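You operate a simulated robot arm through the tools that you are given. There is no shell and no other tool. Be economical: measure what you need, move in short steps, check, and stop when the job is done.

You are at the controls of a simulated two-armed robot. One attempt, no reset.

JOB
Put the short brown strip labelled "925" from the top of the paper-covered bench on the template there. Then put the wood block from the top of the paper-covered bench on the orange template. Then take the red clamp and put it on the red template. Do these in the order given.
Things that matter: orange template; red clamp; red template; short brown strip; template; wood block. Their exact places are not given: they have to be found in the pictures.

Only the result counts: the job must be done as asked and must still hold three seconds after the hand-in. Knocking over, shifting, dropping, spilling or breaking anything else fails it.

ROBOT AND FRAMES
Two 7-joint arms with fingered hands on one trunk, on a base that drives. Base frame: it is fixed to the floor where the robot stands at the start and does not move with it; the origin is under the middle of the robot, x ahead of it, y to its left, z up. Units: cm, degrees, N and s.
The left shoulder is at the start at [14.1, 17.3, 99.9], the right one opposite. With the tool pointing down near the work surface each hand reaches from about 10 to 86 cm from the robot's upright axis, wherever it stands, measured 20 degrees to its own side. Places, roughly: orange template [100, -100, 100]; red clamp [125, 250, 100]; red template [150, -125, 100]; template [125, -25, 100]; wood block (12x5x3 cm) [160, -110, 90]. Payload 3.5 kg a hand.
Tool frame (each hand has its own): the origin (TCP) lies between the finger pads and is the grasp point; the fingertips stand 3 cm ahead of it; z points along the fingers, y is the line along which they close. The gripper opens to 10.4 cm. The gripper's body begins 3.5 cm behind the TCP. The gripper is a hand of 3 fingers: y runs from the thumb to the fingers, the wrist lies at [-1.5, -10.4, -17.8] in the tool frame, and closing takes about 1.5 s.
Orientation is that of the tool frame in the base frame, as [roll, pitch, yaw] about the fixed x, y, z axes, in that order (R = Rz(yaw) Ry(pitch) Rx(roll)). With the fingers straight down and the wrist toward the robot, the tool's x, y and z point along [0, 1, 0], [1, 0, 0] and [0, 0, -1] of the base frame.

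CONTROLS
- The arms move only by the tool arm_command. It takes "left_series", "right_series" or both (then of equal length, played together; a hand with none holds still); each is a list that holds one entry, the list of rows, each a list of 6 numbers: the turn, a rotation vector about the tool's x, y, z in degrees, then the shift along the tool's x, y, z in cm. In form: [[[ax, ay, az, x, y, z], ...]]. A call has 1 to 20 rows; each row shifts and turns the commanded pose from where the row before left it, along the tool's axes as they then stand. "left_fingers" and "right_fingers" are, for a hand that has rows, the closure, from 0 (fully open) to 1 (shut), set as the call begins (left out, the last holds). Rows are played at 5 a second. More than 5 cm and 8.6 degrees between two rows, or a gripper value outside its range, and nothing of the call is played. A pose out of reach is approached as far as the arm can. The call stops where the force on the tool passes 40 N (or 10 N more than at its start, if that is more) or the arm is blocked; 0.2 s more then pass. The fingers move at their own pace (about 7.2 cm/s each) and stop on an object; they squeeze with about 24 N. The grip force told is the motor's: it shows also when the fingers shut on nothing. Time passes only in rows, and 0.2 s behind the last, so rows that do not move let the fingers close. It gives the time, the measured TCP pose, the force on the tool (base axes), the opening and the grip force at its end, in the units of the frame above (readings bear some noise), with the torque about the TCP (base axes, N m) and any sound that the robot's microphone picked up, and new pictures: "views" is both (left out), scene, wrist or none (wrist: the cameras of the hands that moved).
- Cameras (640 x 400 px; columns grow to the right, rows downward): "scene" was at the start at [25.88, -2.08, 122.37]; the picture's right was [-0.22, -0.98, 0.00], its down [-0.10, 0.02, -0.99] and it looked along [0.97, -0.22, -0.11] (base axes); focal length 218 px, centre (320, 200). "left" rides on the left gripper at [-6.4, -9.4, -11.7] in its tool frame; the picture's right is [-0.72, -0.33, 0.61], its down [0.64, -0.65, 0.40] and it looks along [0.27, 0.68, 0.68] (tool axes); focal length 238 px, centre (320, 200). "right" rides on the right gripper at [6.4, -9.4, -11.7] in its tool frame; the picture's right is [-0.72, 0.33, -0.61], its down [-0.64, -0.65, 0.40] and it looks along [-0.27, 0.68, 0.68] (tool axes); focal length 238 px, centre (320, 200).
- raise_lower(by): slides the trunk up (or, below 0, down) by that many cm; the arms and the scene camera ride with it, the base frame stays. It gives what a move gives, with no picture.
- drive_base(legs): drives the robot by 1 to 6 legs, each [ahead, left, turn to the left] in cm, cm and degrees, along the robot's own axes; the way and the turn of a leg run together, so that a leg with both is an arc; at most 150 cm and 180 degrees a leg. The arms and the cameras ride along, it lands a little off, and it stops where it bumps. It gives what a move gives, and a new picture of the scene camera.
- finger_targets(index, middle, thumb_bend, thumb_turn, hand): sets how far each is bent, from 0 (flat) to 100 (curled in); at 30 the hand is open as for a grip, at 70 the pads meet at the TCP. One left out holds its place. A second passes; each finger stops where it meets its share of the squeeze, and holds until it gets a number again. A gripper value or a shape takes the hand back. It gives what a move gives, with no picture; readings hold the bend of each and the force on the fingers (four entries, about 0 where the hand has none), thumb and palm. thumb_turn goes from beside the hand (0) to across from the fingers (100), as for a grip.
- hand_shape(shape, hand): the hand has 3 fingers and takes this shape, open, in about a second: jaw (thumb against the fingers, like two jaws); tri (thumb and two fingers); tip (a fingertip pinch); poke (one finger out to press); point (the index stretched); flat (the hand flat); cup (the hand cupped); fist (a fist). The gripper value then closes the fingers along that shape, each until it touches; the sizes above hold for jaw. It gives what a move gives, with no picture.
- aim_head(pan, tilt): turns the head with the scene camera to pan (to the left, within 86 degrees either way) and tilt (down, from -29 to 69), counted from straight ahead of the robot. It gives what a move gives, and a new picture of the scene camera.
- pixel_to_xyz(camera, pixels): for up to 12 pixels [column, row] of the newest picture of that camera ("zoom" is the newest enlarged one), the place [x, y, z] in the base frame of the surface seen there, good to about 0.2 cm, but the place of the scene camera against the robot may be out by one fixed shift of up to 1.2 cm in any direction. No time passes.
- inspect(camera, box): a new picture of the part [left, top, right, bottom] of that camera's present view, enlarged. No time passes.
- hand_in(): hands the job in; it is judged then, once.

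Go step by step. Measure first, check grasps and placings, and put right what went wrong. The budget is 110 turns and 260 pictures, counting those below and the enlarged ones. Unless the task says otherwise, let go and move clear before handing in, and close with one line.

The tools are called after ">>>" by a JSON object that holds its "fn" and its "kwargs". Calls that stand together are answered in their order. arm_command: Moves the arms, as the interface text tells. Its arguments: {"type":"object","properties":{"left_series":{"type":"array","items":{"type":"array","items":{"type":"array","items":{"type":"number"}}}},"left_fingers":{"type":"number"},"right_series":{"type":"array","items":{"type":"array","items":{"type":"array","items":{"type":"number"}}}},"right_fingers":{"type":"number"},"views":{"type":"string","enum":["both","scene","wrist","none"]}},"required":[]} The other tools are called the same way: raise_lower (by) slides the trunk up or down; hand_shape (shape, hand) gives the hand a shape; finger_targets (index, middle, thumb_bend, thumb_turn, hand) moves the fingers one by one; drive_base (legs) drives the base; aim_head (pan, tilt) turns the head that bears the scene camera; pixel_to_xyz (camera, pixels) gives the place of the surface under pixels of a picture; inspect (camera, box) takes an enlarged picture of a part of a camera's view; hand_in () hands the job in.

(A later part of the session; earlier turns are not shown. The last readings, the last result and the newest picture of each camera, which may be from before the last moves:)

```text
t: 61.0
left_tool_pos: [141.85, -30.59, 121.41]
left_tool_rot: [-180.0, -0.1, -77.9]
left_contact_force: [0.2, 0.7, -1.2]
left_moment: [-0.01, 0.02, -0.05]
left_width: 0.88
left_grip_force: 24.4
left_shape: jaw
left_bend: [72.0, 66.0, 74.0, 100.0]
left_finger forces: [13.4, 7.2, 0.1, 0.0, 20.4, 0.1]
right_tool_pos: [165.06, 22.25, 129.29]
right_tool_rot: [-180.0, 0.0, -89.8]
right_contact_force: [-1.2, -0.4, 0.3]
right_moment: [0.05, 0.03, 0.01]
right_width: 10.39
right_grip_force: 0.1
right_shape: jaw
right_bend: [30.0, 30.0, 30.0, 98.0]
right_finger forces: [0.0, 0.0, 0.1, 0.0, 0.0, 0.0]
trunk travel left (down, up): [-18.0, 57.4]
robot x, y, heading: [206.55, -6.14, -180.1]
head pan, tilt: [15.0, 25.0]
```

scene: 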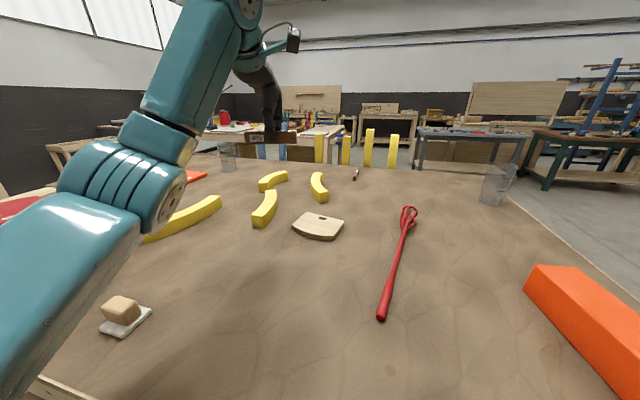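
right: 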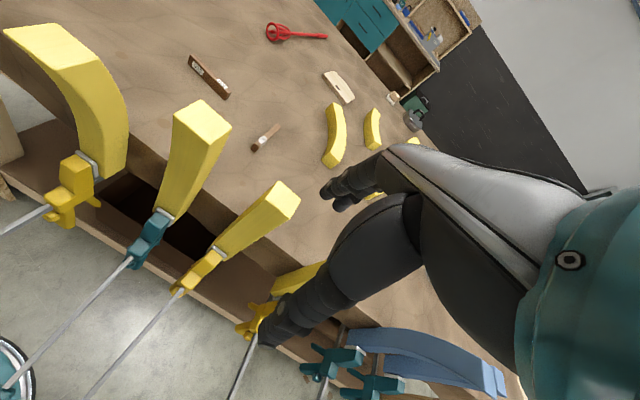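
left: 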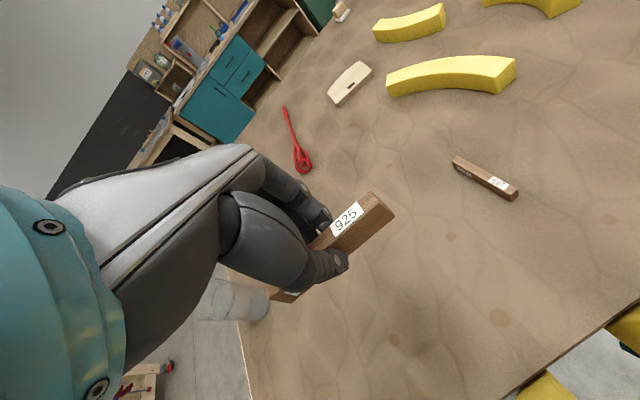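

In position; template at scene (318,226). Measure its corners and get a wrist view.

>>> {"fn": "pixel_to_xyz", "kwargs": {"camera": "scene", "pixels": [[318, 226], [295, 222], [342, 222], [327, 236], [305, 213], [330, 216], [320, 217], [300, 231]]}}

>>> {"fn": "arm_command", "kwargs": {"left_series": [[[0, 0, 0, 0, 0, 0]]], "views": "wrist"}}

>>> {"fn": "inspect", "kwargs": {"camera": "scene", "box": [270, 190, 370, 260]}}

```text
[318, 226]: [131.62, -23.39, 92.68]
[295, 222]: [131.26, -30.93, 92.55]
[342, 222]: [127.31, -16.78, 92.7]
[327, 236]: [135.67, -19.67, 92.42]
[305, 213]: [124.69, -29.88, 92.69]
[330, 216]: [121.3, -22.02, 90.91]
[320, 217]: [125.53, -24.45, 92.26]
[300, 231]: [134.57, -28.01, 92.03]
```

```text
t: 61.4
left_tool_pos: [141.91, -30.56, 121.59]
left_tool_rot: [180.0, -0.1, -77.9]
left_contact_force: [-0.2, 0.4, -0.4]
left_moment: [-0.01, -0.01, 0.0]
left_width: 0.92
left_grip_force: 24.0
left_shape: jaw
left_bend: [72.0, 66.0, 74.0, 100.0]
left_finger forces: [13.4, 7.2, 0.0, 0.0, 20.5, 0.0]
right_tool_pos: [165.18, 22.17, 129.26]
right_tool_rot: [179.9, -0.1, -89.8]
right_contact_force: [0.0, -0.5, -0.2]
right_moment: [0.02, 0.02, 0.03]
right_width: 10.37
right_grip_force: 0.1
right_shape: jaw
right_bend: [30.0, 30.0, 30.0, 98.0]
right_finger forces: [0.0, 0.0, 0.0, 0.0, 0.0, 0.1]
trunk travel left (down, up): [-18.0, 57.4]
robot x, y, heading: [206.72, -5.91, -180.0]
head pan, tilt: [15.0, 25.0]
```

left: 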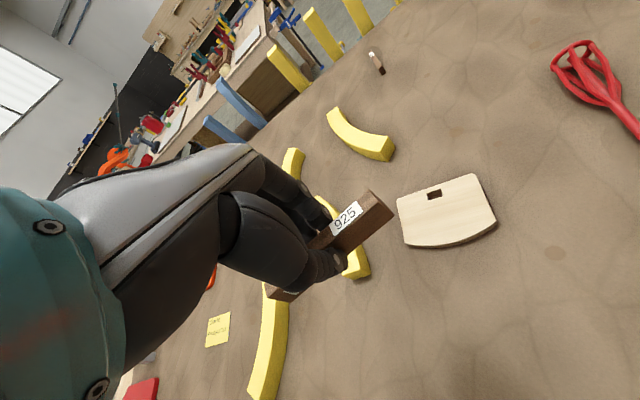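

```text
5.71 times, centred on (320, 225) of scene
```

zoom: 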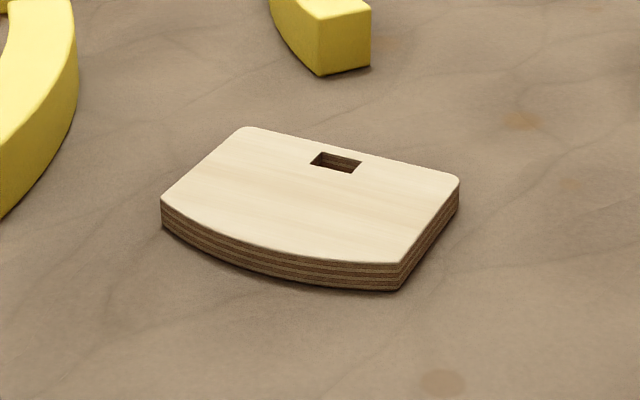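

Measure the template corners from the wrist camera.

>>> {"fn": "pixel_to_xyz", "kwargs": {"camera": "left", "pixels": [[401, 201], [474, 177], [493, 220], [408, 243], [455, 237], [446, 212], [434, 194]]}}

```text
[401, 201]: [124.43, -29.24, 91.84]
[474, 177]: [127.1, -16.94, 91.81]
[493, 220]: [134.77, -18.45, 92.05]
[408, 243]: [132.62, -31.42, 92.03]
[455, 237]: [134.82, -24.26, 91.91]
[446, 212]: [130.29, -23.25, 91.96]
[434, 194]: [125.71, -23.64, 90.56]
```

Template centre ≈(129.8,−24), long axis ~11° off y; the slot is on its front side. Rotate the hand 23° and come to 3.5 cm above its final height.

>>> {"fn": "arm_command", "kwargs": {"left_series": [[[0, 0, 8, 0, 0, 0], [0, 0, 8, 0, 0, 0], [0, 0, 7.1, 0, 0, 0], [0, 0, 0, -0.7, 2.15, 3.8], [0, 0, 0, -0.7, 2.15, 3.8], [0, 0, 0, -0.7, 2.15, 3.8], [0, 0, 0, -0.7, 2.15, 3.8], [0, 0, 0, -0.7, 2.15, 3.8], [0, 0, 0, -0.6, 2.15, 3.5], [0, 0, 0, 0, 0, 0]]]}}

```text
t: 63.5
left_tool_pos: [129.98, -24.28, 99.06]
left_tool_rot: [-179.9, 0.0, -101.0]
left_contact_force: [-0.3, -0.3, -0.6]
left_moment: [0.05, 0.0, -0.01]
left_width: 0.91
left_grip_force: 23.7
left_shape: jaw
left_bend: [72.0, 66.0, 74.0, 100.0]
left_finger forces: [13.4, 7.2, 0.0, 0.1, 20.5, 0.0]
right_tool_pos: [165.19, 22.14, 129.17]
right_tool_rot: [179.9, 0.1, -90.0]
right_contact_force: [1.1, 0.1, 0.0]
right_moment: [0.0, 0.02, 0.0]
right_width: 10.38
right_grip_force: 0.1
right_shape: jaw
right_bend: [30.0, 30.0, 30.0, 98.0]
right_finger forces: [0.0, 0.1, 0.0, 0.0, 0.1, 0.1]
trunk travel left (down, up): [-18.0, 57.4]
robot x, y, heading: [206.92, -5.91, -179.9]
head pan, tilt: [15.0, 25.0]
```

scene: 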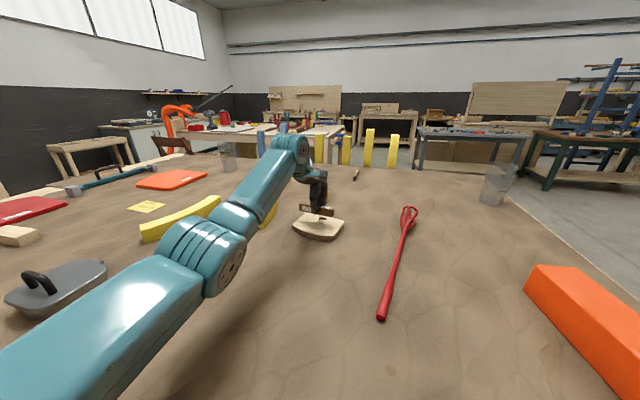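
left: 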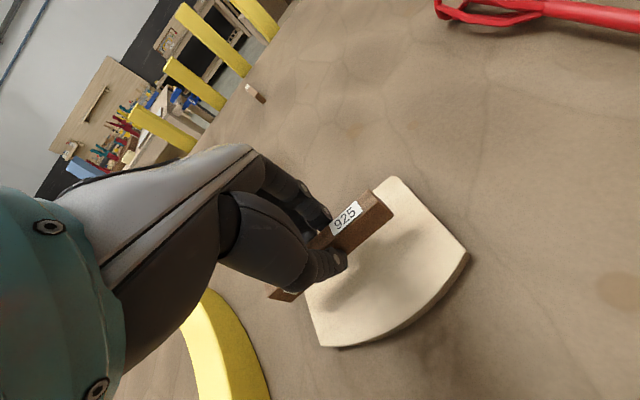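

Aligned over the template. Lower gently to contact.

>>> {"fn": "arm_command", "kwargs": {"left_series": [[[0, 0, 0, 0, 0, 2], [0, 0, 0, 0, 0, 1], [0, 0, 0, 0, 0, 0.4], [0, 0, 0, 0, 0, 0]]], "views": "wrist"}}

```text
t: 64.5
left_tool_pos: [130.04, -24.08, 95.65]
left_tool_rot: [-179.9, 0.0, -101.0]
left_contact_force: [-0.8, -0.5, -0.8]
left_moment: [-0.02, 0.01, -0.01]
left_width: 0.94
left_grip_force: 24.0
left_shape: jaw
left_bend: [72.0, 66.0, 74.0, 100.0]
left_finger forces: [13.4, 7.1, 0.0, 0.0, 20.6, 0.1]
right_tool_pos: [165.17, 22.08, 129.27]
right_tool_rot: [179.9, 0.0, -89.8]
right_contact_force: [-0.5, 0.3, 1.0]
right_moment: [-0.02, 0.01, -0.01]
right_width: 10.36
right_grip_force: 0.0
right_shape: jaw
right_bend: [30.0, 30.0, 30.0, 98.0]
right_finger forces: [0.0, 0.1, 0.0, 0.1, 0.0, 0.0]
trunk travel left (down, up): [-18.0, 57.4]
robot x, y, heading: [206.79, -6.45, -179.9]
head pan, tilt: [15.0, 25.0]
```

left: 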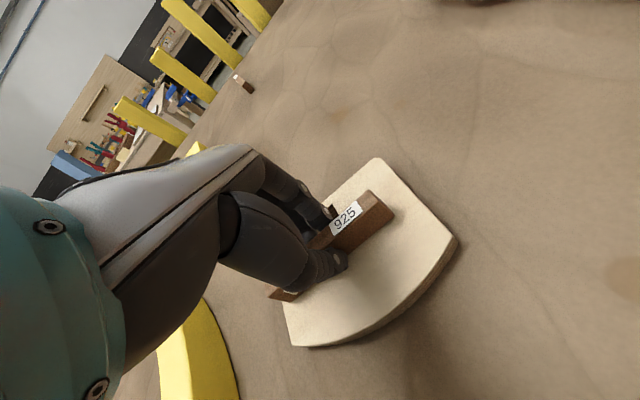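

Near contact. Check strip end margins against the template.

>>> {"fn": "inspect", "kwargs": {"camera": "left", "box": [260, 140, 480, 360]}}

>>> {"fn": "pixel_to_xyz", "kwargs": {"camera": "left", "pixels": [[374, 196], [390, 213], [272, 294], [288, 294], [410, 196], [378, 162], [453, 240], [287, 310], [294, 340]]}}

```text
1.82 times, centred on (370, 250) of left
```

zoom: 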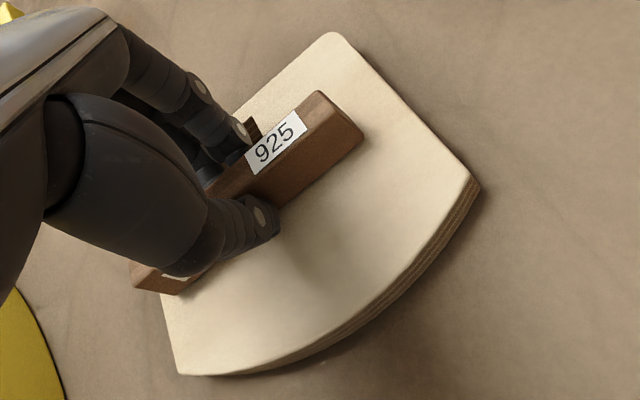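

```text
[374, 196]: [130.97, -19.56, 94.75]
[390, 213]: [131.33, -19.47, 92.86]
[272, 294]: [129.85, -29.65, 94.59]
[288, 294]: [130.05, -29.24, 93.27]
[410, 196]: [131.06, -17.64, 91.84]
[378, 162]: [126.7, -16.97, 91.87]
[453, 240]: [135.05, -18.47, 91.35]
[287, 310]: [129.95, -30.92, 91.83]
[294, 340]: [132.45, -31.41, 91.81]
```

Strip is centred (y −19.5…−29.6 within −17.6…−30.9). Gap ~0.4 cm; lower to touch.

>>> {"fn": "arm_command", "kwargs": {"left_series": [[[0, 0, 0, 0, 0, 0.15], [0, 0, 0, 0, 0, 0.1], [0, 0, 0, 0, 0, 0]]], "views": "none"}}

```text
t: 65.3
left_tool_pos: [130.14, -24.2, 95.45]
left_tool_rot: [-179.8, 0.0, -100.9]
left_contact_force: [0.0, 0.0, 2.4]
left_moment: [-0.02, 0.04, -0.03]
left_width: 0.89
left_grip_force: 23.8
left_shape: jaw
left_bend: [72.0, 66.0, 74.0, 100.0]
left_finger forces: [13.6, 7.5, 0.0, 0.1, 20.7, 0.1]
right_tool_pos: [165.13, 22.13, 129.32]
right_tool_rot: [179.9, 0.0, -89.9]
right_contact_force: [-0.5, -0.4, 0.6]
right_moment: [0.02, 0.01, 0.0]
right_width: 10.36
right_grip_force: 0.1
right_shape: jaw
right_bend: [30.0, 30.0, 30.0, 98.0]
right_finger forces: [0.0, 0.1, 0.0, 0.0, 0.0, 0.0]
trunk travel left (down, up): [-18.0, 57.4]
robot x, y, heading: [206.42, -6.26, -179.9]
head pan, tilt: [15.0, 25.0]
```

Light contact (2.4 N). Release, and then retreat up.

>>> {"fn": "arm_command", "kwargs": {"left_series": [[[0, 0, 0, 0, 0, 0.05], [0, 0, 0, 0, 0, 0], [0, 0, 0, 0, 0, 0]]], "views": "none"}}

>>> {"fn": "arm_command", "kwargs": {"left_series": [[[0, 0, 0, 0, 0, 0], [0, 0, 0, 0, 0, 0], [0, 0, 0, 0, 0, 0], [0, 0, 0, 0, 0, 0], [0, 0, 0, 0, 0, 0], [0, 0, 0, 0, 0, 0], [0, 0, 0, 0, 0, 0], [0, 0, 0, 0, 0, 0]]], "left_fingers": 0, "views": "wrist"}}

```text
t: 66.2
left_tool_pos: [130.13, -24.19, 95.45]
left_tool_rot: [-179.9, -0.1, -101.0]
left_contact_force: [0.9, -0.9, 2.2]
left_moment: [0.01, 0.02, -0.02]
left_width: 0.88
left_grip_force: 24.1
left_shape: jaw
left_bend: [72.0, 66.0, 74.0, 100.0]
left_finger forces: [13.6, 7.5, 0.0, 0.0, 21.8, 0.0]
right_tool_pos: [165.18, 22.11, 129.22]
right_tool_rot: [179.9, -0.1, -89.9]
right_contact_force: [0.2, 0.4, 0.0]
right_moment: [0.0, 0.0, 0.0]
right_width: 10.36
right_grip_force: 0.0
right_shape: jaw
right_bend: [30.0, 30.0, 30.0, 98.0]
right_finger forces: [0.1, 0.1, 0.0, 0.0, 0.1, 0.0]
trunk travel left (down, up): [-18.0, 57.4]
robot x, y, heading: [206.61, -5.96, -180.1]
head pan, tilt: [15.0, 25.0]
```

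```text
t: 68.0
left_tool_pos: [130.19, -24.17, 95.37]
left_tool_rot: [-180.0, 0.0, -101.0]
left_contact_force: [-0.1, 0.4, 0.6]
left_moment: [0.05, -0.01, 0.02]
left_width: 10.35
left_grip_force: 0.0
left_shape: jaw
left_bend: [30.0, 30.0, 30.0, 98.0]
left_finger forces: [0.0, 0.0, 0.1, 0.1, 0.0, 0.1]
right_tool_pos: [165.14, 22.12, 129.36]
right_tool_rot: [180.0, 0.0, -89.8]
right_contact_force: [0.4, -0.7, 0.3]
right_moment: [-0.03, 0.01, -0.04]
right_width: 10.38
right_grip_force: 0.1
right_shape: jaw
right_bend: [30.0, 30.0, 30.0, 98.0]
right_finger forces: [0.0, 0.0, 0.0, 0.0, 0.0, 0.0]
trunk travel left (down, up): [-18.0, 57.4]
robot x, y, heading: [206.68, -6.04, -179.9]
head pan, tilt: [15.0, 25.0]
```

left: 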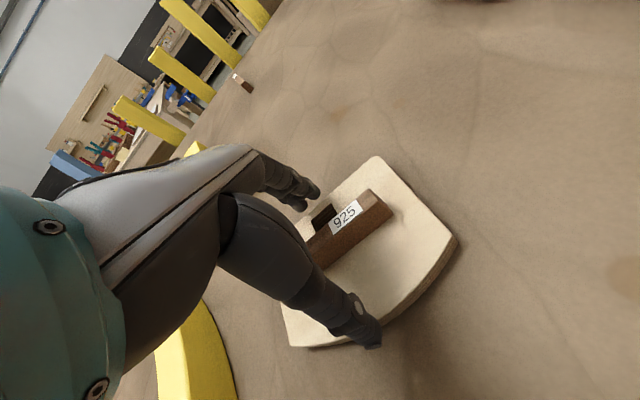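

Strip stands on the template. Raise the hand straight up, pulling back toward the robot.

>>> {"fn": "arm_command", "kwargs": {"left_series": [[[0, 0, 0, 0, 0, -2], [0, 0, 0, 0, 0, -4], [0, 0, 0, 0, -1, -4.5], [0, 0, 0, 0, -2, -4.5], [0, 0, 0, 0, -2, -4.5], [0, 0, 0, 0, -2.5, -4], [0, 0, 0, 0, -3, -3], [0, 0, 0, 0, -4, 0], [0, 0, 0, 0, 0, 0]]]}}

>>> {"fn": "aim_head", "kwargs": {"pan": 50, "tilt": 20}}

```text
t: 70.0
left_tool_pos: [144.08, -26.82, 121.41]
left_tool_rot: [-179.7, -0.1, -101.0]
left_contact_force: [0.0, 0.3, 1.1]
left_moment: [-0.02, 0.03, -0.02]
left_width: 10.38
left_grip_force: 0.1
left_shape: jaw
left_bend: [30.0, 30.0, 30.0, 98.0]
left_finger forces: [0.0, 0.0, 0.0, 0.0, 0.0, 0.0]
right_tool_pos: [165.12, 22.1, 129.22]
right_tool_rot: [-180.0, -0.1, -90.0]
right_contact_force: [-0.2, 0.9, 0.7]
right_moment: [-0.01, 0.01, 0.0]
right_width: 10.35
right_grip_force: 0.0
right_shape: jaw
right_bend: [30.0, 30.0, 30.0, 98.0]
right_finger forces: [0.0, 0.0, 0.0, 0.0, 0.0, 0.0]
trunk travel left (down, up): [-18.0, 57.4]
robot x, y, heading: [206.96, -6.41, 180.1]
head pan, tilt: [15.0, 25.0]
```

scene: 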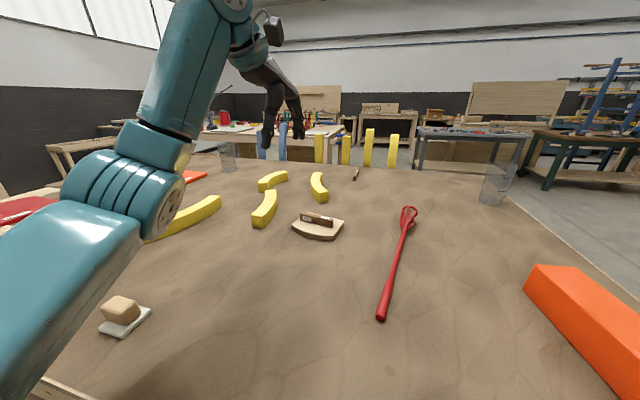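
left: 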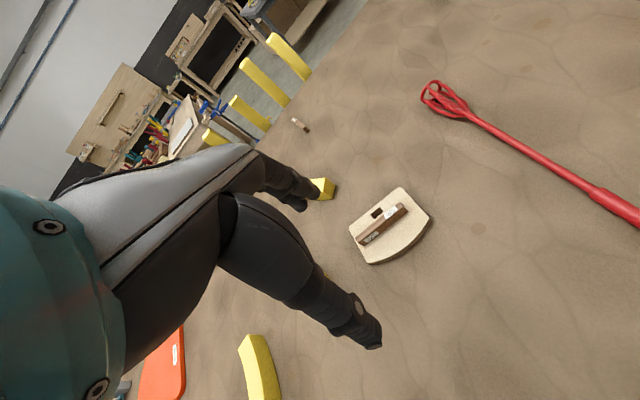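

```text
t: 71.0
left_tool_pos: [144.24, -26.88, 121.62]
left_tool_rot: [-180.0, 0.0, -101.1]
left_contact_force: [0.1, -0.8, -0.7]
left_moment: [0.02, -0.01, 0.04]
left_width: 10.38
left_grip_force: 0.0
left_shape: jaw
left_bend: [30.0, 30.0, 30.0, 98.0]
left_finger forces: [0.0, 0.0, 0.0, 0.0, 0.0, 0.0]
right_tool_pos: [165.17, 22.16, 129.24]
right_tool_rot: [179.8, 0.0, -89.8]
right_contact_force: [-0.6, 0.5, -0.1]
right_moment: [-0.02, 0.0, -0.01]
right_width: 10.39
right_grip_force: 0.0
right_shape: jaw
right_bend: [30.0, 30.0, 30.0, 98.0]
right_finger forces: [0.1, 0.0, 0.0, 0.0, 0.1, 0.0]
trunk travel left (down, up): [-18.0, 57.4]
robot x, y, heading: [206.57, -5.94, -179.9]
head pan, tilt: [50.0, 20.0]
```

scene: 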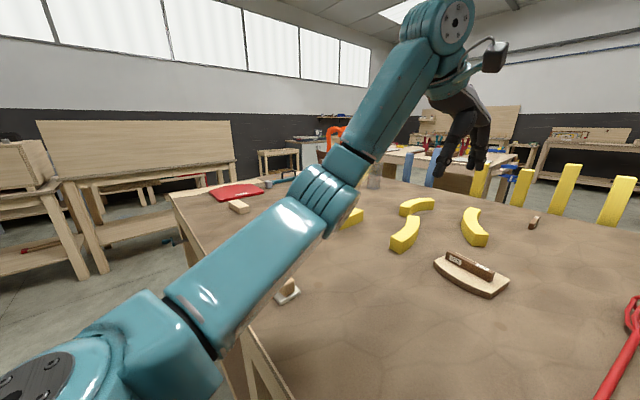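

Strip placed well. Next: the block at scene (238,207). Measure the right end of the bench and the aisle there.

>>> {"fn": "pixel_to_xyz", "kwargs": {"camera": "scene", "pixels": [[172, 195], [200, 190], [238, 207], [235, 191], [237, 174], [90, 278], [190, 262], [165, 230], [225, 180], [120, 180], [62, 185], [290, 172]]}}

>>> {"fn": "inspect", "kwargs": {"camera": "scene", "box": [20, 110, 400, 310]}}

```text
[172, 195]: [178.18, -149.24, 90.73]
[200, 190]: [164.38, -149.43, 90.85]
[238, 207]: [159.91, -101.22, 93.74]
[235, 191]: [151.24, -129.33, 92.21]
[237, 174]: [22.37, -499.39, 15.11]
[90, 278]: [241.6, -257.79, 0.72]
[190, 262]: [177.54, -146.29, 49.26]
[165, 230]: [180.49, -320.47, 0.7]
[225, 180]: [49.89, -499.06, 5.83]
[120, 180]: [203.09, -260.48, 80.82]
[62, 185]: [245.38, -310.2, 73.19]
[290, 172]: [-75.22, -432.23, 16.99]
```

```text
1.68 times, centred on (210, 210) of scene
```

zoom: 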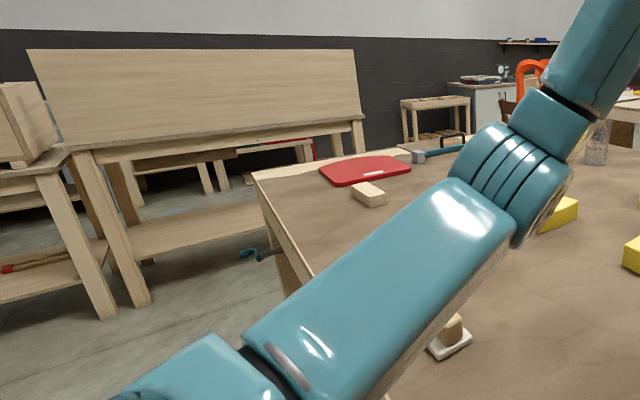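

Bench right edge at y=−149.5 and the next bench begins at y≈−257: the right aisle is usable. Drive back, strafe to y≈−180, and turn to face +y.

>>> {"fn": "drive_base", "kwargs": {"legs": [[-22, 0, 0], [0, 90, 0], [0, 90, 0], [0, 0, -90]]}}

>>> {"fn": "aim_head", "kwargs": {"pan": 45, "tilt": 25}}

```text
t: 85.0
left_tool_pos: [206.45, -119.38, 121.58]
left_tool_rot: [-179.8, 0.1, 166.5]
left_contact_force: [0.4, -0.6, 0.0]
left_moment: [0.04, -0.01, 0.01]
left_width: 10.37
left_grip_force: 0.1
left_shape: jaw
left_bend: [30.0, 30.0, 30.0, 98.0]
left_finger forces: [0.0, 0.1, 0.0, 0.0, 0.1, 0.1]
right_tool_pos: [254.51, -142.53, 129.37]
right_tool_rot: [179.9, 0.0, 177.5]
right_contact_force: [0.7, -1.4, -0.7]
right_moment: [0.02, -0.02, -0.03]
right_width: 10.35
right_grip_force: 0.1
right_shape: jaw
right_bend: [30.0, 30.0, 30.0, 98.0]
right_finger forces: [0.0, 0.1, 0.1, 0.1, 0.0, 0.0]
trunk travel left (down, up): [-18.0, 57.4]
robot x, y, heading: [224.41, -182.85, 87.4]
head pan, tilt: [50.0, 20.0]
```

scene: 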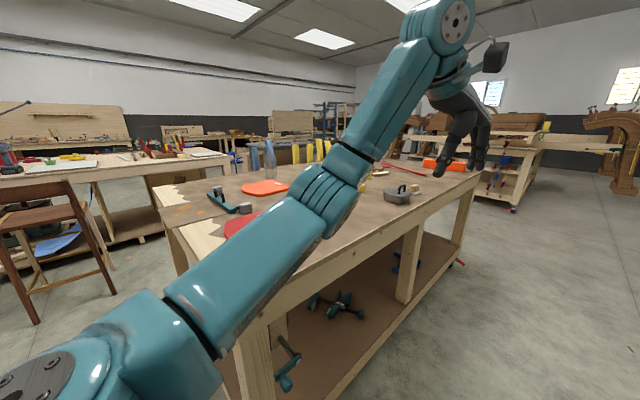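

```text
t: 85.7
left_tool_pos: [206.43, -119.55, 121.55]
left_tool_rot: [-180.0, 0.0, 166.5]
left_contact_force: [0.7, 1.2, -0.2]
left_moment: [0.01, 0.0, 0.0]
left_width: 10.38
left_grip_force: 0.0
left_shape: jaw
left_bend: [30.0, 30.0, 30.0, 98.0]
left_finger forces: [0.0, 0.0, 0.0, 0.0, 0.1, 0.0]
right_tool_pos: [254.45, -142.42, 129.32]
right_tool_rot: [180.0, 0.0, 177.6]
right_contact_force: [0.1, 0.3, -0.9]
right_moment: [0.04, 0.0, -0.02]
right_width: 10.38
right_grip_force: 0.0
right_shape: jaw
right_bend: [30.0, 30.0, 30.0, 98.0]
right_finger forces: [0.0, 0.0, 0.0, 0.0, 0.0, 0.0]
trunk travel left (down, up): [-18.0, 57.4]
robot x, y, heading: [224.5, -183.08, 87.5]
head pan, tilt: [45.0, 25.0]
```

scene: 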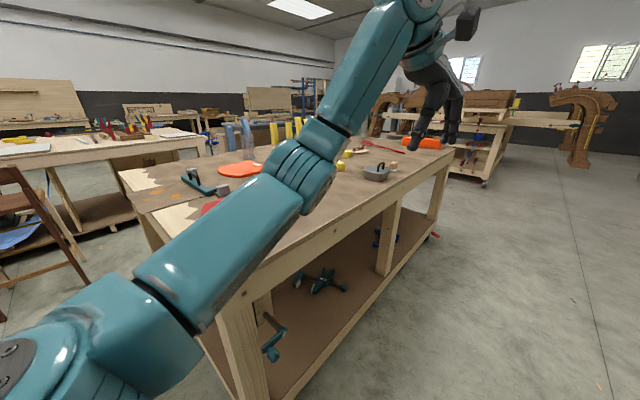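

Measure the chair, the teal clamp below, and the bench's right edge before strafing.

>>> {"fn": "pixel_to_xyz", "kwargs": {"camera": "scene", "pixels": [[112, 252], [60, 190], [30, 205], [270, 350], [258, 318], [150, 225], [120, 172], [238, 186], [190, 180], [200, 320], [170, 205], [222, 192]]}}

>>> {"fn": "inspect", "kwargs": {"camera": "scene", "box": [0, 110, 330, 310]}}

```text
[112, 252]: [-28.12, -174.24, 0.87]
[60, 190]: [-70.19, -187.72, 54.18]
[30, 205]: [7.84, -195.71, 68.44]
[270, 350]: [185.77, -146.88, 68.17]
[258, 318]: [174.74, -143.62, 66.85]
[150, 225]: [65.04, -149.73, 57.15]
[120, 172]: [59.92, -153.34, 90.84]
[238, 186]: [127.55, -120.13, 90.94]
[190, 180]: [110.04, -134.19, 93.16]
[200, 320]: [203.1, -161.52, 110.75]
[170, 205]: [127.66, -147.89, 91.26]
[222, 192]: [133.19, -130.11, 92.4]
```

```text
1.94 times, centred on (165, 210) of scene
```

zoom: 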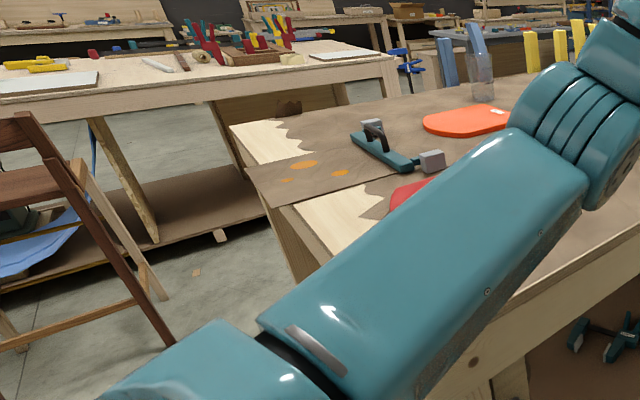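

The right side is clear. Raise the trunk 12 cm for clearance, straighten heading, strafe to x≈130 and look.

>>> {"fn": "raise_lower", "kwargs": {"by": 12}}

>>> {"fn": "drive_base", "kwargs": {"legs": [[0, 0, 2.5], [0, 94, 0]]}}

>>> {"fn": "aim_head", "kwargs": {"pan": 0, "tilt": 40}}

```text
t: 87.2
left_tool_pos: [206.38, -119.34, 133.61]
left_tool_rot: [-179.8, 0.1, 166.4]
left_contact_force: [-1.5, 0.9, -1.1]
left_moment: [-0.04, 0.0, 0.01]
left_width: 10.39
left_grip_force: 0.0
left_shape: jaw
left_bend: [30.0, 30.0, 30.0, 98.0]
left_finger forces: [0.1, 0.0, 0.1, 0.0, 0.0, 0.0]
right_tool_pos: [254.5, -142.4, 141.07]
right_tool_rot: [180.0, 0.1, 177.6]
right_contact_force: [0.5, 0.5, -0.7]
right_moment: [0.01, 0.02, -0.03]
right_width: 10.36
right_grip_force: 0.0
right_shape: jaw
right_bend: [30.0, 30.0, 30.0, 98.0]
right_finger forces: [0.0, 0.1, 0.0, 0.0, 0.0, 0.0]
trunk travel left (down, up): [-30.0, 45.4]
robot x, y, heading: [224.36, -182.84, 87.6]
head pan, tilt: [45.0, 25.0]
```

```text
t: 92.4
left_tool_pos: [112.54, -119.3, 133.45]
left_tool_rot: [-179.9, 0.0, 168.0]
left_contact_force: [0.3, -0.1, -0.5]
left_moment: [0.04, -0.02, -0.02]
left_width: 10.35
left_grip_force: 0.1
left_shape: jaw
left_bend: [30.0, 30.0, 30.0, 98.0]
left_finger forces: [0.0, 0.1, 0.0, 0.1, 0.0, 0.0]
right_tool_pos: [161.06, -140.96, 141.16]
right_tool_rot: [180.0, 0.0, 179.2]
right_contact_force: [-0.5, -0.4, 0.2]
right_moment: [-0.01, -0.01, -0.01]
right_width: 10.35
right_grip_force: 0.1
right_shape: jaw
right_bend: [30.0, 30.0, 30.0, 98.0]
right_finger forces: [0.1, 0.0, 0.1, 0.0, 0.0, 0.0]
trunk travel left (down, up): [-30.0, 45.4]
robot x, y, heading: [132.21, -182.08, 89.4]
head pan, tilt: [45.0, 25.0]
```

scene: 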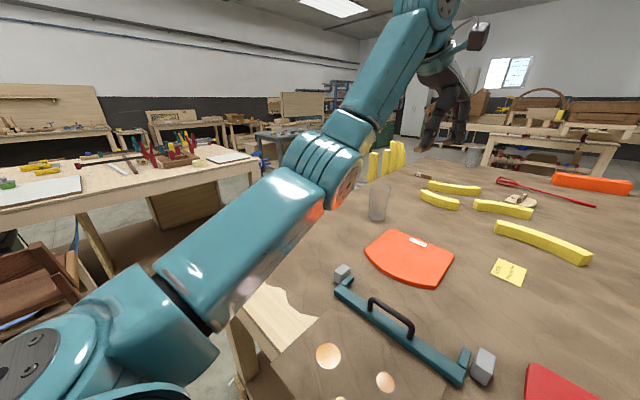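

```text
t: 93.5
left_tool_pos: [112.55, -119.45, 133.59]
left_tool_rot: [-180.0, 0.1, 168.2]
left_contact_force: [0.4, 0.0, 0.8]
left_moment: [-0.01, -0.01, -0.01]
left_width: 10.38
left_grip_force: 0.1
left_shape: jaw
left_bend: [30.0, 30.0, 30.0, 98.0]
left_finger forces: [0.1, 0.0, 0.1, 0.0, 0.0, 0.0]
right_tool_pos: [161.3, -140.99, 141.26]
right_tool_rot: [179.9, 0.0, 179.2]
right_contact_force: [0.3, -1.2, 0.2]
right_moment: [-0.04, 0.02, -0.01]
right_width: 10.36
right_grip_force: 0.1
right_shape: jaw
right_bend: [30.0, 30.0, 30.0, 98.0]
right_finger forces: [0.0, 0.1, 0.1, 0.0, 0.1, 0.0]
trunk travel left (down, up): [-30.0, 45.4]
robot x, y, heading: [132.34, -182.27, 89.1]
head pan, tilt: [0.0, 40.0]
```

scene: 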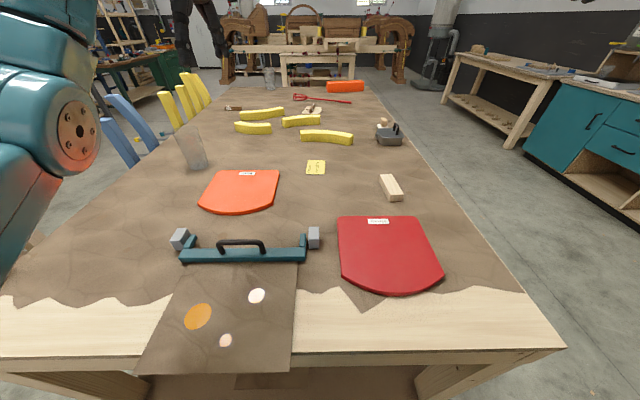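

Clear view: block (390,187), orange template (240,190), red template (388,250). Measure them.

>>> {"fn": "pixel_to_xyz", "kwargs": {"camera": "scene", "pixels": [[390, 186], [384, 176], [396, 196], [240, 190], [205, 205], [270, 207], [222, 172], [278, 172], [388, 250], [340, 220], [422, 220], [192, 150]]}}

>>> {"fn": "inspect", "kwargs": {"camera": "scene", "box": [180, 120, 440, 300]}}

>>> {"fn": "arm_command", "kwargs": {"right_series": [[[0, 0, 0, 0, 0, 0]]], "views": "wrist"}}

```text
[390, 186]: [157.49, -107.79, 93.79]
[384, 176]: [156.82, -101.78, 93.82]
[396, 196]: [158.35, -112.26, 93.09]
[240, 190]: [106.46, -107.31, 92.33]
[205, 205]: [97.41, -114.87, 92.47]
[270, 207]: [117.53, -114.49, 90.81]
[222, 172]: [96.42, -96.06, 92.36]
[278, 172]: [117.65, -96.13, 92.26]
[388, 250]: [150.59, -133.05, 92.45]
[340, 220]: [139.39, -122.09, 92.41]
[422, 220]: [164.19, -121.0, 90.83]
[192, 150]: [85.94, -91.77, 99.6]
```

```text
2.22 times, centred on (310, 210) of scene
```

zoom: 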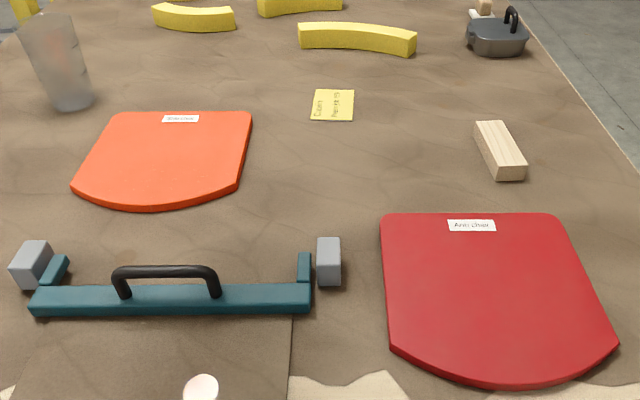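

```text
t: 94.0
left_tool_pos: [112.49, -119.32, 133.59]
left_tool_rot: [-179.9, 0.0, 168.1]
left_contact_force: [-0.2, 0.0, 0.1]
left_moment: [-0.01, 0.0, 0.0]
left_width: 10.37
left_grip_force: 0.3
left_shape: jaw
left_bend: [30.0, 30.0, 30.0, 98.0]
left_finger forces: [0.0, 0.1, 0.0, 0.1, 0.0, 0.1]
right_tool_pos: [161.16, -140.98, 141.39]
right_tool_rot: [179.9, 0.0, 179.2]
right_contact_force: [-0.1, -0.7, -0.5]
right_moment: [0.03, 0.03, 0.02]
right_width: 10.37
right_grip_force: 0.0
right_shape: jaw
right_bend: [30.0, 30.0, 30.0, 98.0]
right_finger forces: [0.0, 0.0, 0.0, 0.0, 0.1, 0.0]
trunk travel left (down, up): [-30.0, 45.4]
robot x, y, heading: [132.16, -182.65, 89.2]
head pan, tilt: [0.0, 40.0]
```

right: 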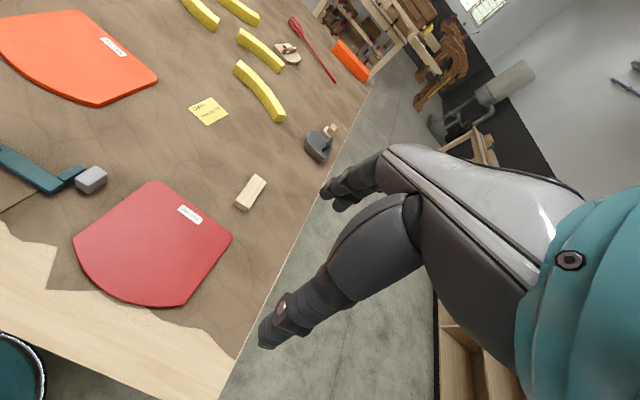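

The block's long axis runs along y, so it is best gripped from the far (x) side with the natural wrist pose. Drive back around the corner to face −x near y≈−124.

>>> {"fn": "drive_base", "kwargs": {"legs": [[0, -96, 0], [0, 0, 90.8], [0, -58, 0], [19, 0, 0]]}}

>>> {"fn": "aim_head", "kwargs": {"pan": -10, "tilt": 45}}

```text
t: 107.0
left_tool_pos: [147.58, -146.69, 133.39]
left_tool_rot: [-179.9, 0.0, -100.9]
left_contact_force: [-1.1, 0.5, 0.5]
left_moment: [-0.02, 0.01, 0.0]
left_width: 10.37
left_grip_force: 0.1
left_shape: jaw
left_bend: [30.0, 30.0, 30.0, 98.0]
left_finger forces: [0.1, 0.0, 0.0, 0.1, 0.1, 0.1]
right_tool_pos: [168.32, -97.72, 141.27]
right_tool_rot: [-180.0, 0.0, -89.8]
right_contact_force: [-0.5, -0.5, -0.7]
right_moment: [0.03, 0.01, -0.01]
right_width: 10.36
right_grip_force: 0.1
right_shape: jaw
right_bend: [30.0, 30.0, 30.0, 98.0]
right_finger forces: [0.1, 0.0, 0.1, 0.1, 0.0, 0.0]
trunk travel left (down, up): [-30.0, 45.4]
robot x, y, heading: [210.15, -125.48, -179.8]
head pan, tilt: [0.0, 40.0]
```

scene: 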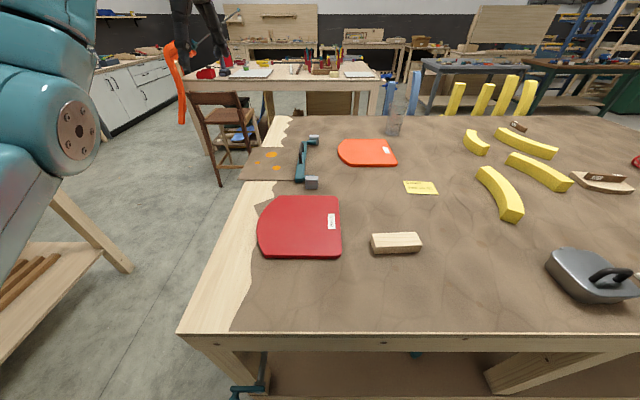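

```text
t: 107.7
left_tool_pos: [147.35, -146.67, 133.54]
left_tool_rot: [-179.9, 0.0, -100.9]
left_contact_force: [1.2, 0.2, -0.2]
left_moment: [0.02, 0.0, 0.02]
left_width: 10.37
left_grip_force: 0.1
left_shape: jaw
left_bend: [30.0, 30.0, 30.0, 98.0]
left_finger forces: [0.0, 0.0, 0.0, 0.0, 0.1, 0.0]
right_tool_pos: [168.31, -97.69, 141.21]
right_tool_rot: [180.0, 0.0, -89.9]
right_contact_force: [0.9, -0.3, -0.6]
right_moment: [0.0, 0.02, 0.0]
right_width: 10.36
right_grip_force: 0.0
right_shape: jaw
right_bend: [30.0, 30.0, 30.0, 98.0]
right_finger forces: [0.0, 0.0, 0.0, 0.0, 0.0, 0.0]
trunk travel left (down, up): [-30.0, 45.4]
robot x, y, heading: [209.96, -125.48, -179.9]
head pan, tilt: [-10.0, 45.0]
```

scene: 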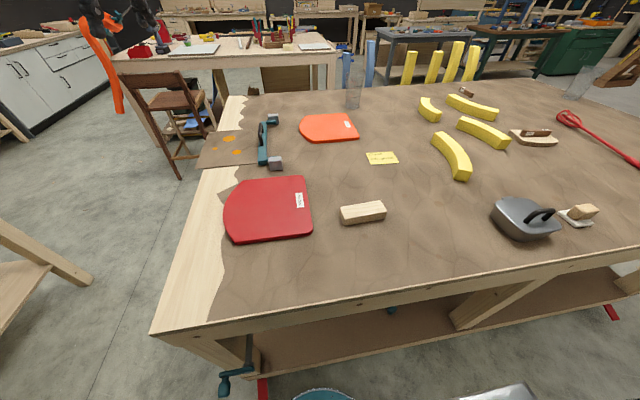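

Move the right hand over the block at ~z 105.

>>> {"fn": "arm_command", "kwargs": {"right_series": [[[0, 0, 0, 1.2, 1.3, 4.5], [0, 0, 0, 1.2, 1.3, 4.5], [0, 0, 0, 1.2, 1.3, 4.5], [0, 0, 0, 1.2, 1.3, 4.5], [0, 0, 0, 1.2, 1.3, 4.5], [0, 0, 0, 1.2, 1.3, 4.5], [0, 0, 0, 1.3, 1.4, 4.5], [0, 0, 0, 1.3, 1.4, 4.5], [0, 0, 0, 0, 0, 0]]], "right_fingers": 0}}

```text
t: 109.7
left_tool_pos: [147.63, -146.69, 133.53]
left_tool_rot: [-180.0, 0.0, -100.9]
left_contact_force: [0.1, 0.3, 0.0]
left_moment: [-0.01, -0.03, -0.03]
left_width: 10.37
left_grip_force: 0.2
left_shape: jaw
left_bend: [30.0, 30.0, 30.0, 98.0]
left_finger forces: [0.0, 0.0, 0.1, 0.0, 0.0, 0.1]
right_tool_pos: [157.74, -107.65, 105.12]
right_tool_rot: [179.9, -0.1, -89.8]
right_contact_force: [0.0, -0.2, 0.4]
right_moment: [0.04, 0.0, 0.01]
right_width: 10.37
right_grip_force: 0.1
right_shape: jaw
right_bend: [30.0, 30.0, 30.0, 98.0]
right_finger forces: [0.1, 0.0, 0.1, 0.0, 0.0, 0.0]
trunk travel left (down, up): [-30.0, 45.4]
robot x, y, heading: [209.83, -126.04, -179.7]
head pan, tilt: [-10.0, 45.0]
```

scene: 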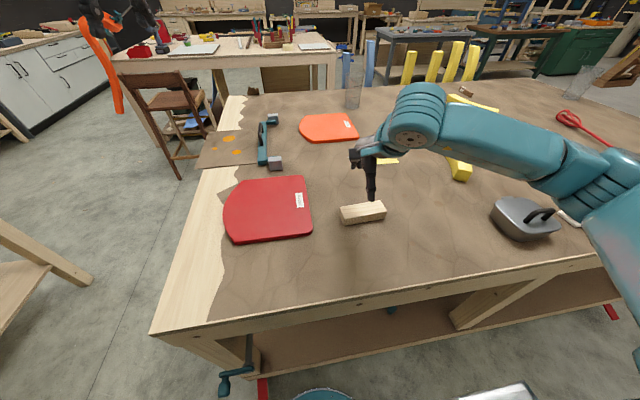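
right: 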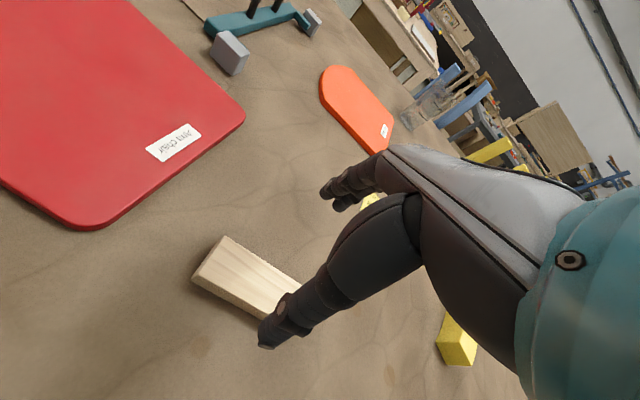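

>>> {"fn": "pixel_to_xyz", "kwargs": {"camera": "right", "pixels": [[225, 239], [196, 278], [244, 275], [280, 276], [262, 308], [235, 256], [180, 320]]}}

>>> {"fn": "pixel_to_xyz", "kwargs": {"camera": "scene", "pixels": [[535, 185], [575, 190], [480, 165], [540, 212], [520, 205]]}}

```text
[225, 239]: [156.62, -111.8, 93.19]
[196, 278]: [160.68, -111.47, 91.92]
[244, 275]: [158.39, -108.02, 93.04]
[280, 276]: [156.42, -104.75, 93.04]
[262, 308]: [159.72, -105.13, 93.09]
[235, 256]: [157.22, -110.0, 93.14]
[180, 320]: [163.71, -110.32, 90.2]
```

```text
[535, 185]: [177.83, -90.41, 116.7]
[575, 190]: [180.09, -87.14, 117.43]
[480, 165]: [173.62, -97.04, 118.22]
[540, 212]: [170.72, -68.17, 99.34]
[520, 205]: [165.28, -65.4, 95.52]
```

>>> {"fn": "inspect", "kwargs": {"camera": "right", "box": [170, 220, 330, 340]}}

```text
3.33 times, centred on (250, 280) of right
```

zoom: 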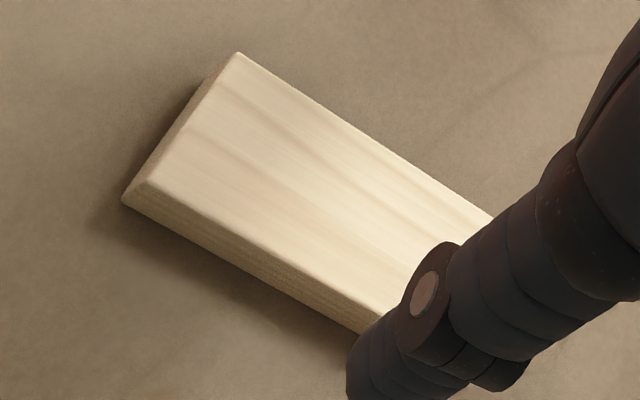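

>>> {"fn": "pixel_to_xyz", "kwargs": {"camera": "zoom", "pixels": [[242, 60], [360, 137], [480, 215], [152, 190], [250, 246], [370, 308], [195, 125], [400, 220]]}}

```text
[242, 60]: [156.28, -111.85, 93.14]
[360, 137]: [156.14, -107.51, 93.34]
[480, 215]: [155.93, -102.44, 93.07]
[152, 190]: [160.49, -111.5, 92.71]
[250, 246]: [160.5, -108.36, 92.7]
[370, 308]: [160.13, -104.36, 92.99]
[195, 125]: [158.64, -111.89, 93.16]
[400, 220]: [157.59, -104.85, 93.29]
```

Block spans x 156–160.6, y −112…−100.3, top 93.2. Align and descend to z 93.8.

>>> {"fn": "arm_command", "kwargs": {"right_series": [[[0, 0, -2, -1.4, -0.5, 2], [0, 0, 0, 0, 0, 4], [0, 0, 0, 0, 0, 3], [0, 0, 0, 0, 0, 1.7], [0, 0, 0, 0, 0, 0.6], [0, 0, 0, 0, 0, 0]]], "views": "wrist"}}

```text
t: 111.1
left_tool_pos: [147.54, -146.72, 133.62]
left_tool_rot: [-180.0, 0.0, -101.0]
left_contact_force: [-0.3, -0.1, -0.3]
left_moment: [0.02, 0.03, 0.01]
left_width: 10.38
left_grip_force: 0.2
left_shape: jaw
left_bend: [30.0, 30.0, 30.0, 98.0]
left_finger forces: [0.0, 0.0, 0.0, 0.0, 0.1, 0.1]
right_tool_pos: [158.31, -106.21, 93.74]
right_tool_rot: [180.0, 0.1, -87.7]
right_contact_force: [0.7, 0.3, -0.5]
right_moment: [0.06, -0.01, -0.01]
right_width: 10.34
right_grip_force: 0.1
right_shape: jaw
right_bend: [30.0, 30.0, 30.0, 98.0]
right_finger forces: [0.0, 0.0, 0.1, 0.0, 0.0, 0.1]
trunk travel left (down, up): [-30.0, 45.4]
robot x, y, heading: [210.05, -125.69, -180.3]
head pan, tilt: [-10.0, 45.0]
```

right: 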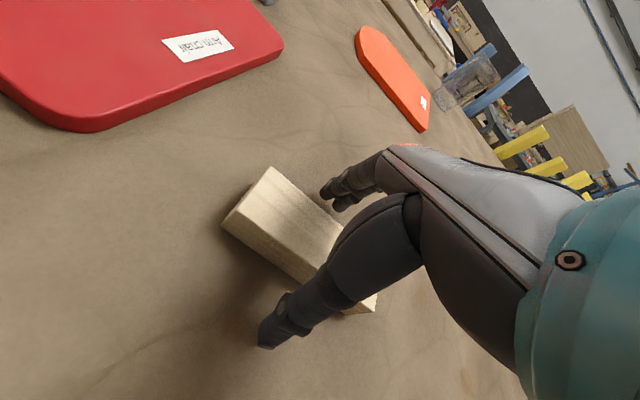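

Block is between thumb and fingers; close and then lift.

>>> {"fn": "arm_command", "kwargs": {"right_series": [[[0, 0, 0, 0, 0, 0], [0, 0, 0, 0, 0, 0], [0, 0, 0, 0, 0, 0], [0, 0, 0, 0, 0, 0], [0, 0, 0, 0, 0, 0], [0, 0, 0, 0, 0, 0], [0, 0, 0, 0, 0, 0], [0, 0, 0, 0, 0, 0], [0, 0, 0, 0, 0, -0.5], [0, 0, 0, 0, 0, -2], [0, 0, 0, 0, 0, 0]]], "right_fingers": 1, "views": "wrist"}}

```text
t: 113.5
left_tool_pos: [147.5, -146.71, 133.58]
left_tool_rot: [-179.9, 0.0, -100.9]
left_contact_force: [0.6, -0.5, -0.3]
left_moment: [0.01, -0.02, 0.01]
left_width: 10.39
left_grip_force: 0.0
left_shape: jaw
left_bend: [30.0, 30.0, 30.0, 98.0]
left_finger forces: [0.0, 0.0, 0.0, 0.0, 0.0, 0.1]
right_tool_pos: [158.21, -106.26, 96.35]
right_tool_rot: [180.0, 0.0, -87.7]
right_contact_force: [0.4, -0.3, -1.1]
right_moment: [-0.04, 0.0, 0.02]
right_width: 3.93
right_grip_force: 23.6
right_shape: jaw
right_bend: [74.0, 50.0, 73.0, 100.0]
right_finger forces: [14.1, 7.7, 0.0, 0.0, 21.7, 0.0]
trunk travel left (down, up): [-30.0, 45.4]
robot x, y, heading: [209.81, -125.63, -180.0]
head pan, tilt: [-10.0, 45.0]
```

right: 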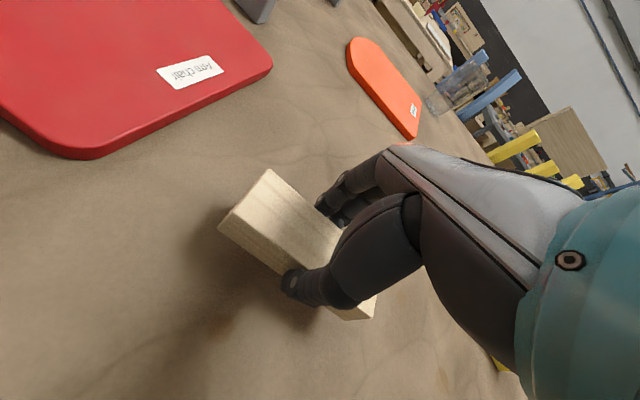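

Block held. Lift to z≈121 and retract a bit, then drive around to the right side.

>>> {"fn": "arm_command", "kwargs": {"right_series": [[[0, 0, 0, 0, 0, -4], [0, 0, 0, 0, 0, -4], [0, 0, 0, 0, 0, -4.5], [0, 0, 0, 0, -1, -4.5], [0, 0, 0, 0, -1.5, -4.5], [0, 0, 0, 0, -1.5, -4.5], [0, 0, 0, 0, 0, 0]]], "views": "wrist"}}

>>> {"fn": "drive_base", "kwargs": {"legs": [[-17, 0, 0], [0, 57, 0], [0, 0, -90], [0, 75, 0], [0, 60, 0]]}}

>>> {"fn": "aim_head", "kwargs": {"pan": 0, "tilt": 40}}

```text
t: 115.1
left_tool_pos: [147.46, -146.76, 133.54]
left_tool_rot: [-179.9, 0.0, -100.9]
left_contact_force: [-0.2, 0.0, 0.2]
left_moment: [-0.04, -0.01, -0.05]
left_width: 10.4
left_grip_force: 0.2
left_shape: jaw
left_bend: [30.0, 30.0, 30.0, 98.0]
left_finger forces: [0.0, 0.0, 0.0, 0.0, 0.0, 0.0]
right_tool_pos: [162.18, -106.2, 122.6]
right_tool_rot: [179.9, 0.0, -87.8]
right_contact_force: [-1.0, 0.1, -0.8]
right_moment: [0.01, 0.01, 0.03]
right_width: 3.95
right_grip_force: 24.0
right_shape: jaw
right_bend: [74.0, 50.0, 73.0, 100.0]
right_finger forces: [14.0, 7.7, 0.0, 0.0, 21.6, 0.0]
trunk travel left (down, up): [-30.0, 45.4]
robot x, y, heading: [210.04, -126.11, -179.9]
head pan, tilt: [-10.0, 45.0]
```

right: 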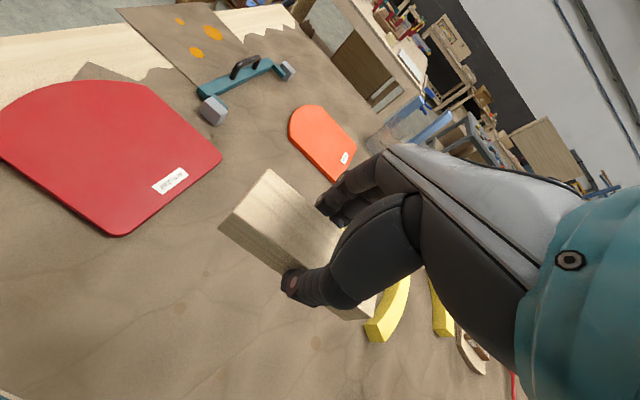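

```text
t: 130.0
left_tool_pos: [75.99, -114.2, 133.64]
left_tool_rot: [-179.9, 0.1, 165.3]
left_contact_force: [-0.6, 0.6, 0.0]
left_moment: [0.01, 0.01, 0.01]
left_width: 10.39
left_grip_force: 0.1
left_shape: jaw
left_bend: [30.0, 30.0, 30.0, 98.0]
left_finger forces: [0.0, 0.0, 0.1, 0.1, 0.0, 0.0]
right_tool_pos: [115.53, -131.59, 122.51]
right_tool_rot: [179.9, 0.0, 178.4]
right_contact_force: [0.5, 0.2, 0.0]
right_moment: [0.02, 0.0, 0.02]
right_width: 3.89
right_grip_force: 24.2
right_shape: jaw
right_bend: [74.0, 50.0, 73.0, 100.0]
right_finger forces: [13.8, 7.7, 0.1, 0.1, 21.5, 0.0]
trunk travel left (down, up): [-30.0, 45.4]
robot x, y, heading: [92.91, -177.93, 86.3]
head pan, tilt: [-10.0, 45.0]
```

scene: 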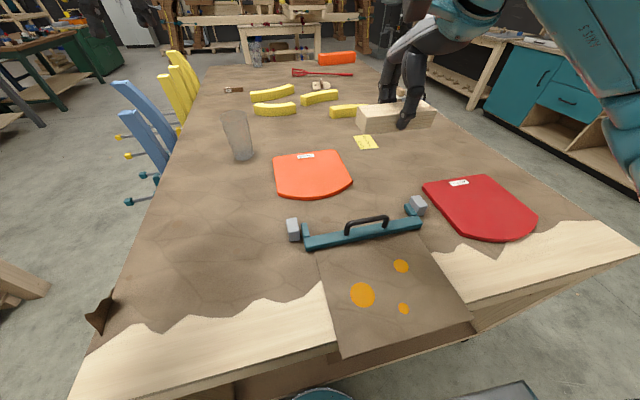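

```text
t: 130.7
left_tool_pos: [76.08, -114.24, 133.6]
left_tool_rot: [-179.9, 0.0, 165.3]
left_contact_force: [0.0, 0.6, 0.8]
left_moment: [-0.02, -0.03, -0.04]
left_width: 10.39
left_grip_force: 0.0
left_shape: jaw
left_bend: [30.0, 30.0, 30.0, 98.0]
left_finger forces: [0.0, 0.1, 0.1, 0.1, 0.0, 0.1]
right_tool_pos: [115.63, -131.59, 122.63]
right_tool_rot: [179.9, 0.0, 178.4]
right_contact_force: [-0.6, 0.6, -1.2]
right_moment: [0.02, -0.01, -0.02]
right_width: 3.91
right_grip_force: 23.7
right_shape: jaw
right_bend: [74.0, 50.0, 73.0, 100.0]
right_finger forces: [13.9, 7.6, 0.1, 0.0, 21.5, 0.0]
trunk travel left (down, up): [-30.0, 45.4]
robot x, y, heading: [92.8, -177.8, 86.4]
head pan, tilt: [0.0, 40.0]
```

scene: 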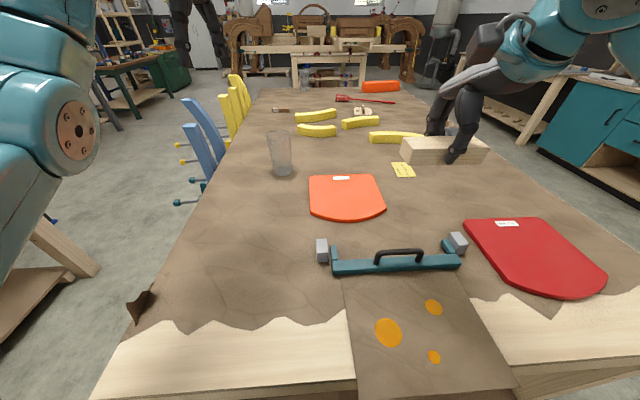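

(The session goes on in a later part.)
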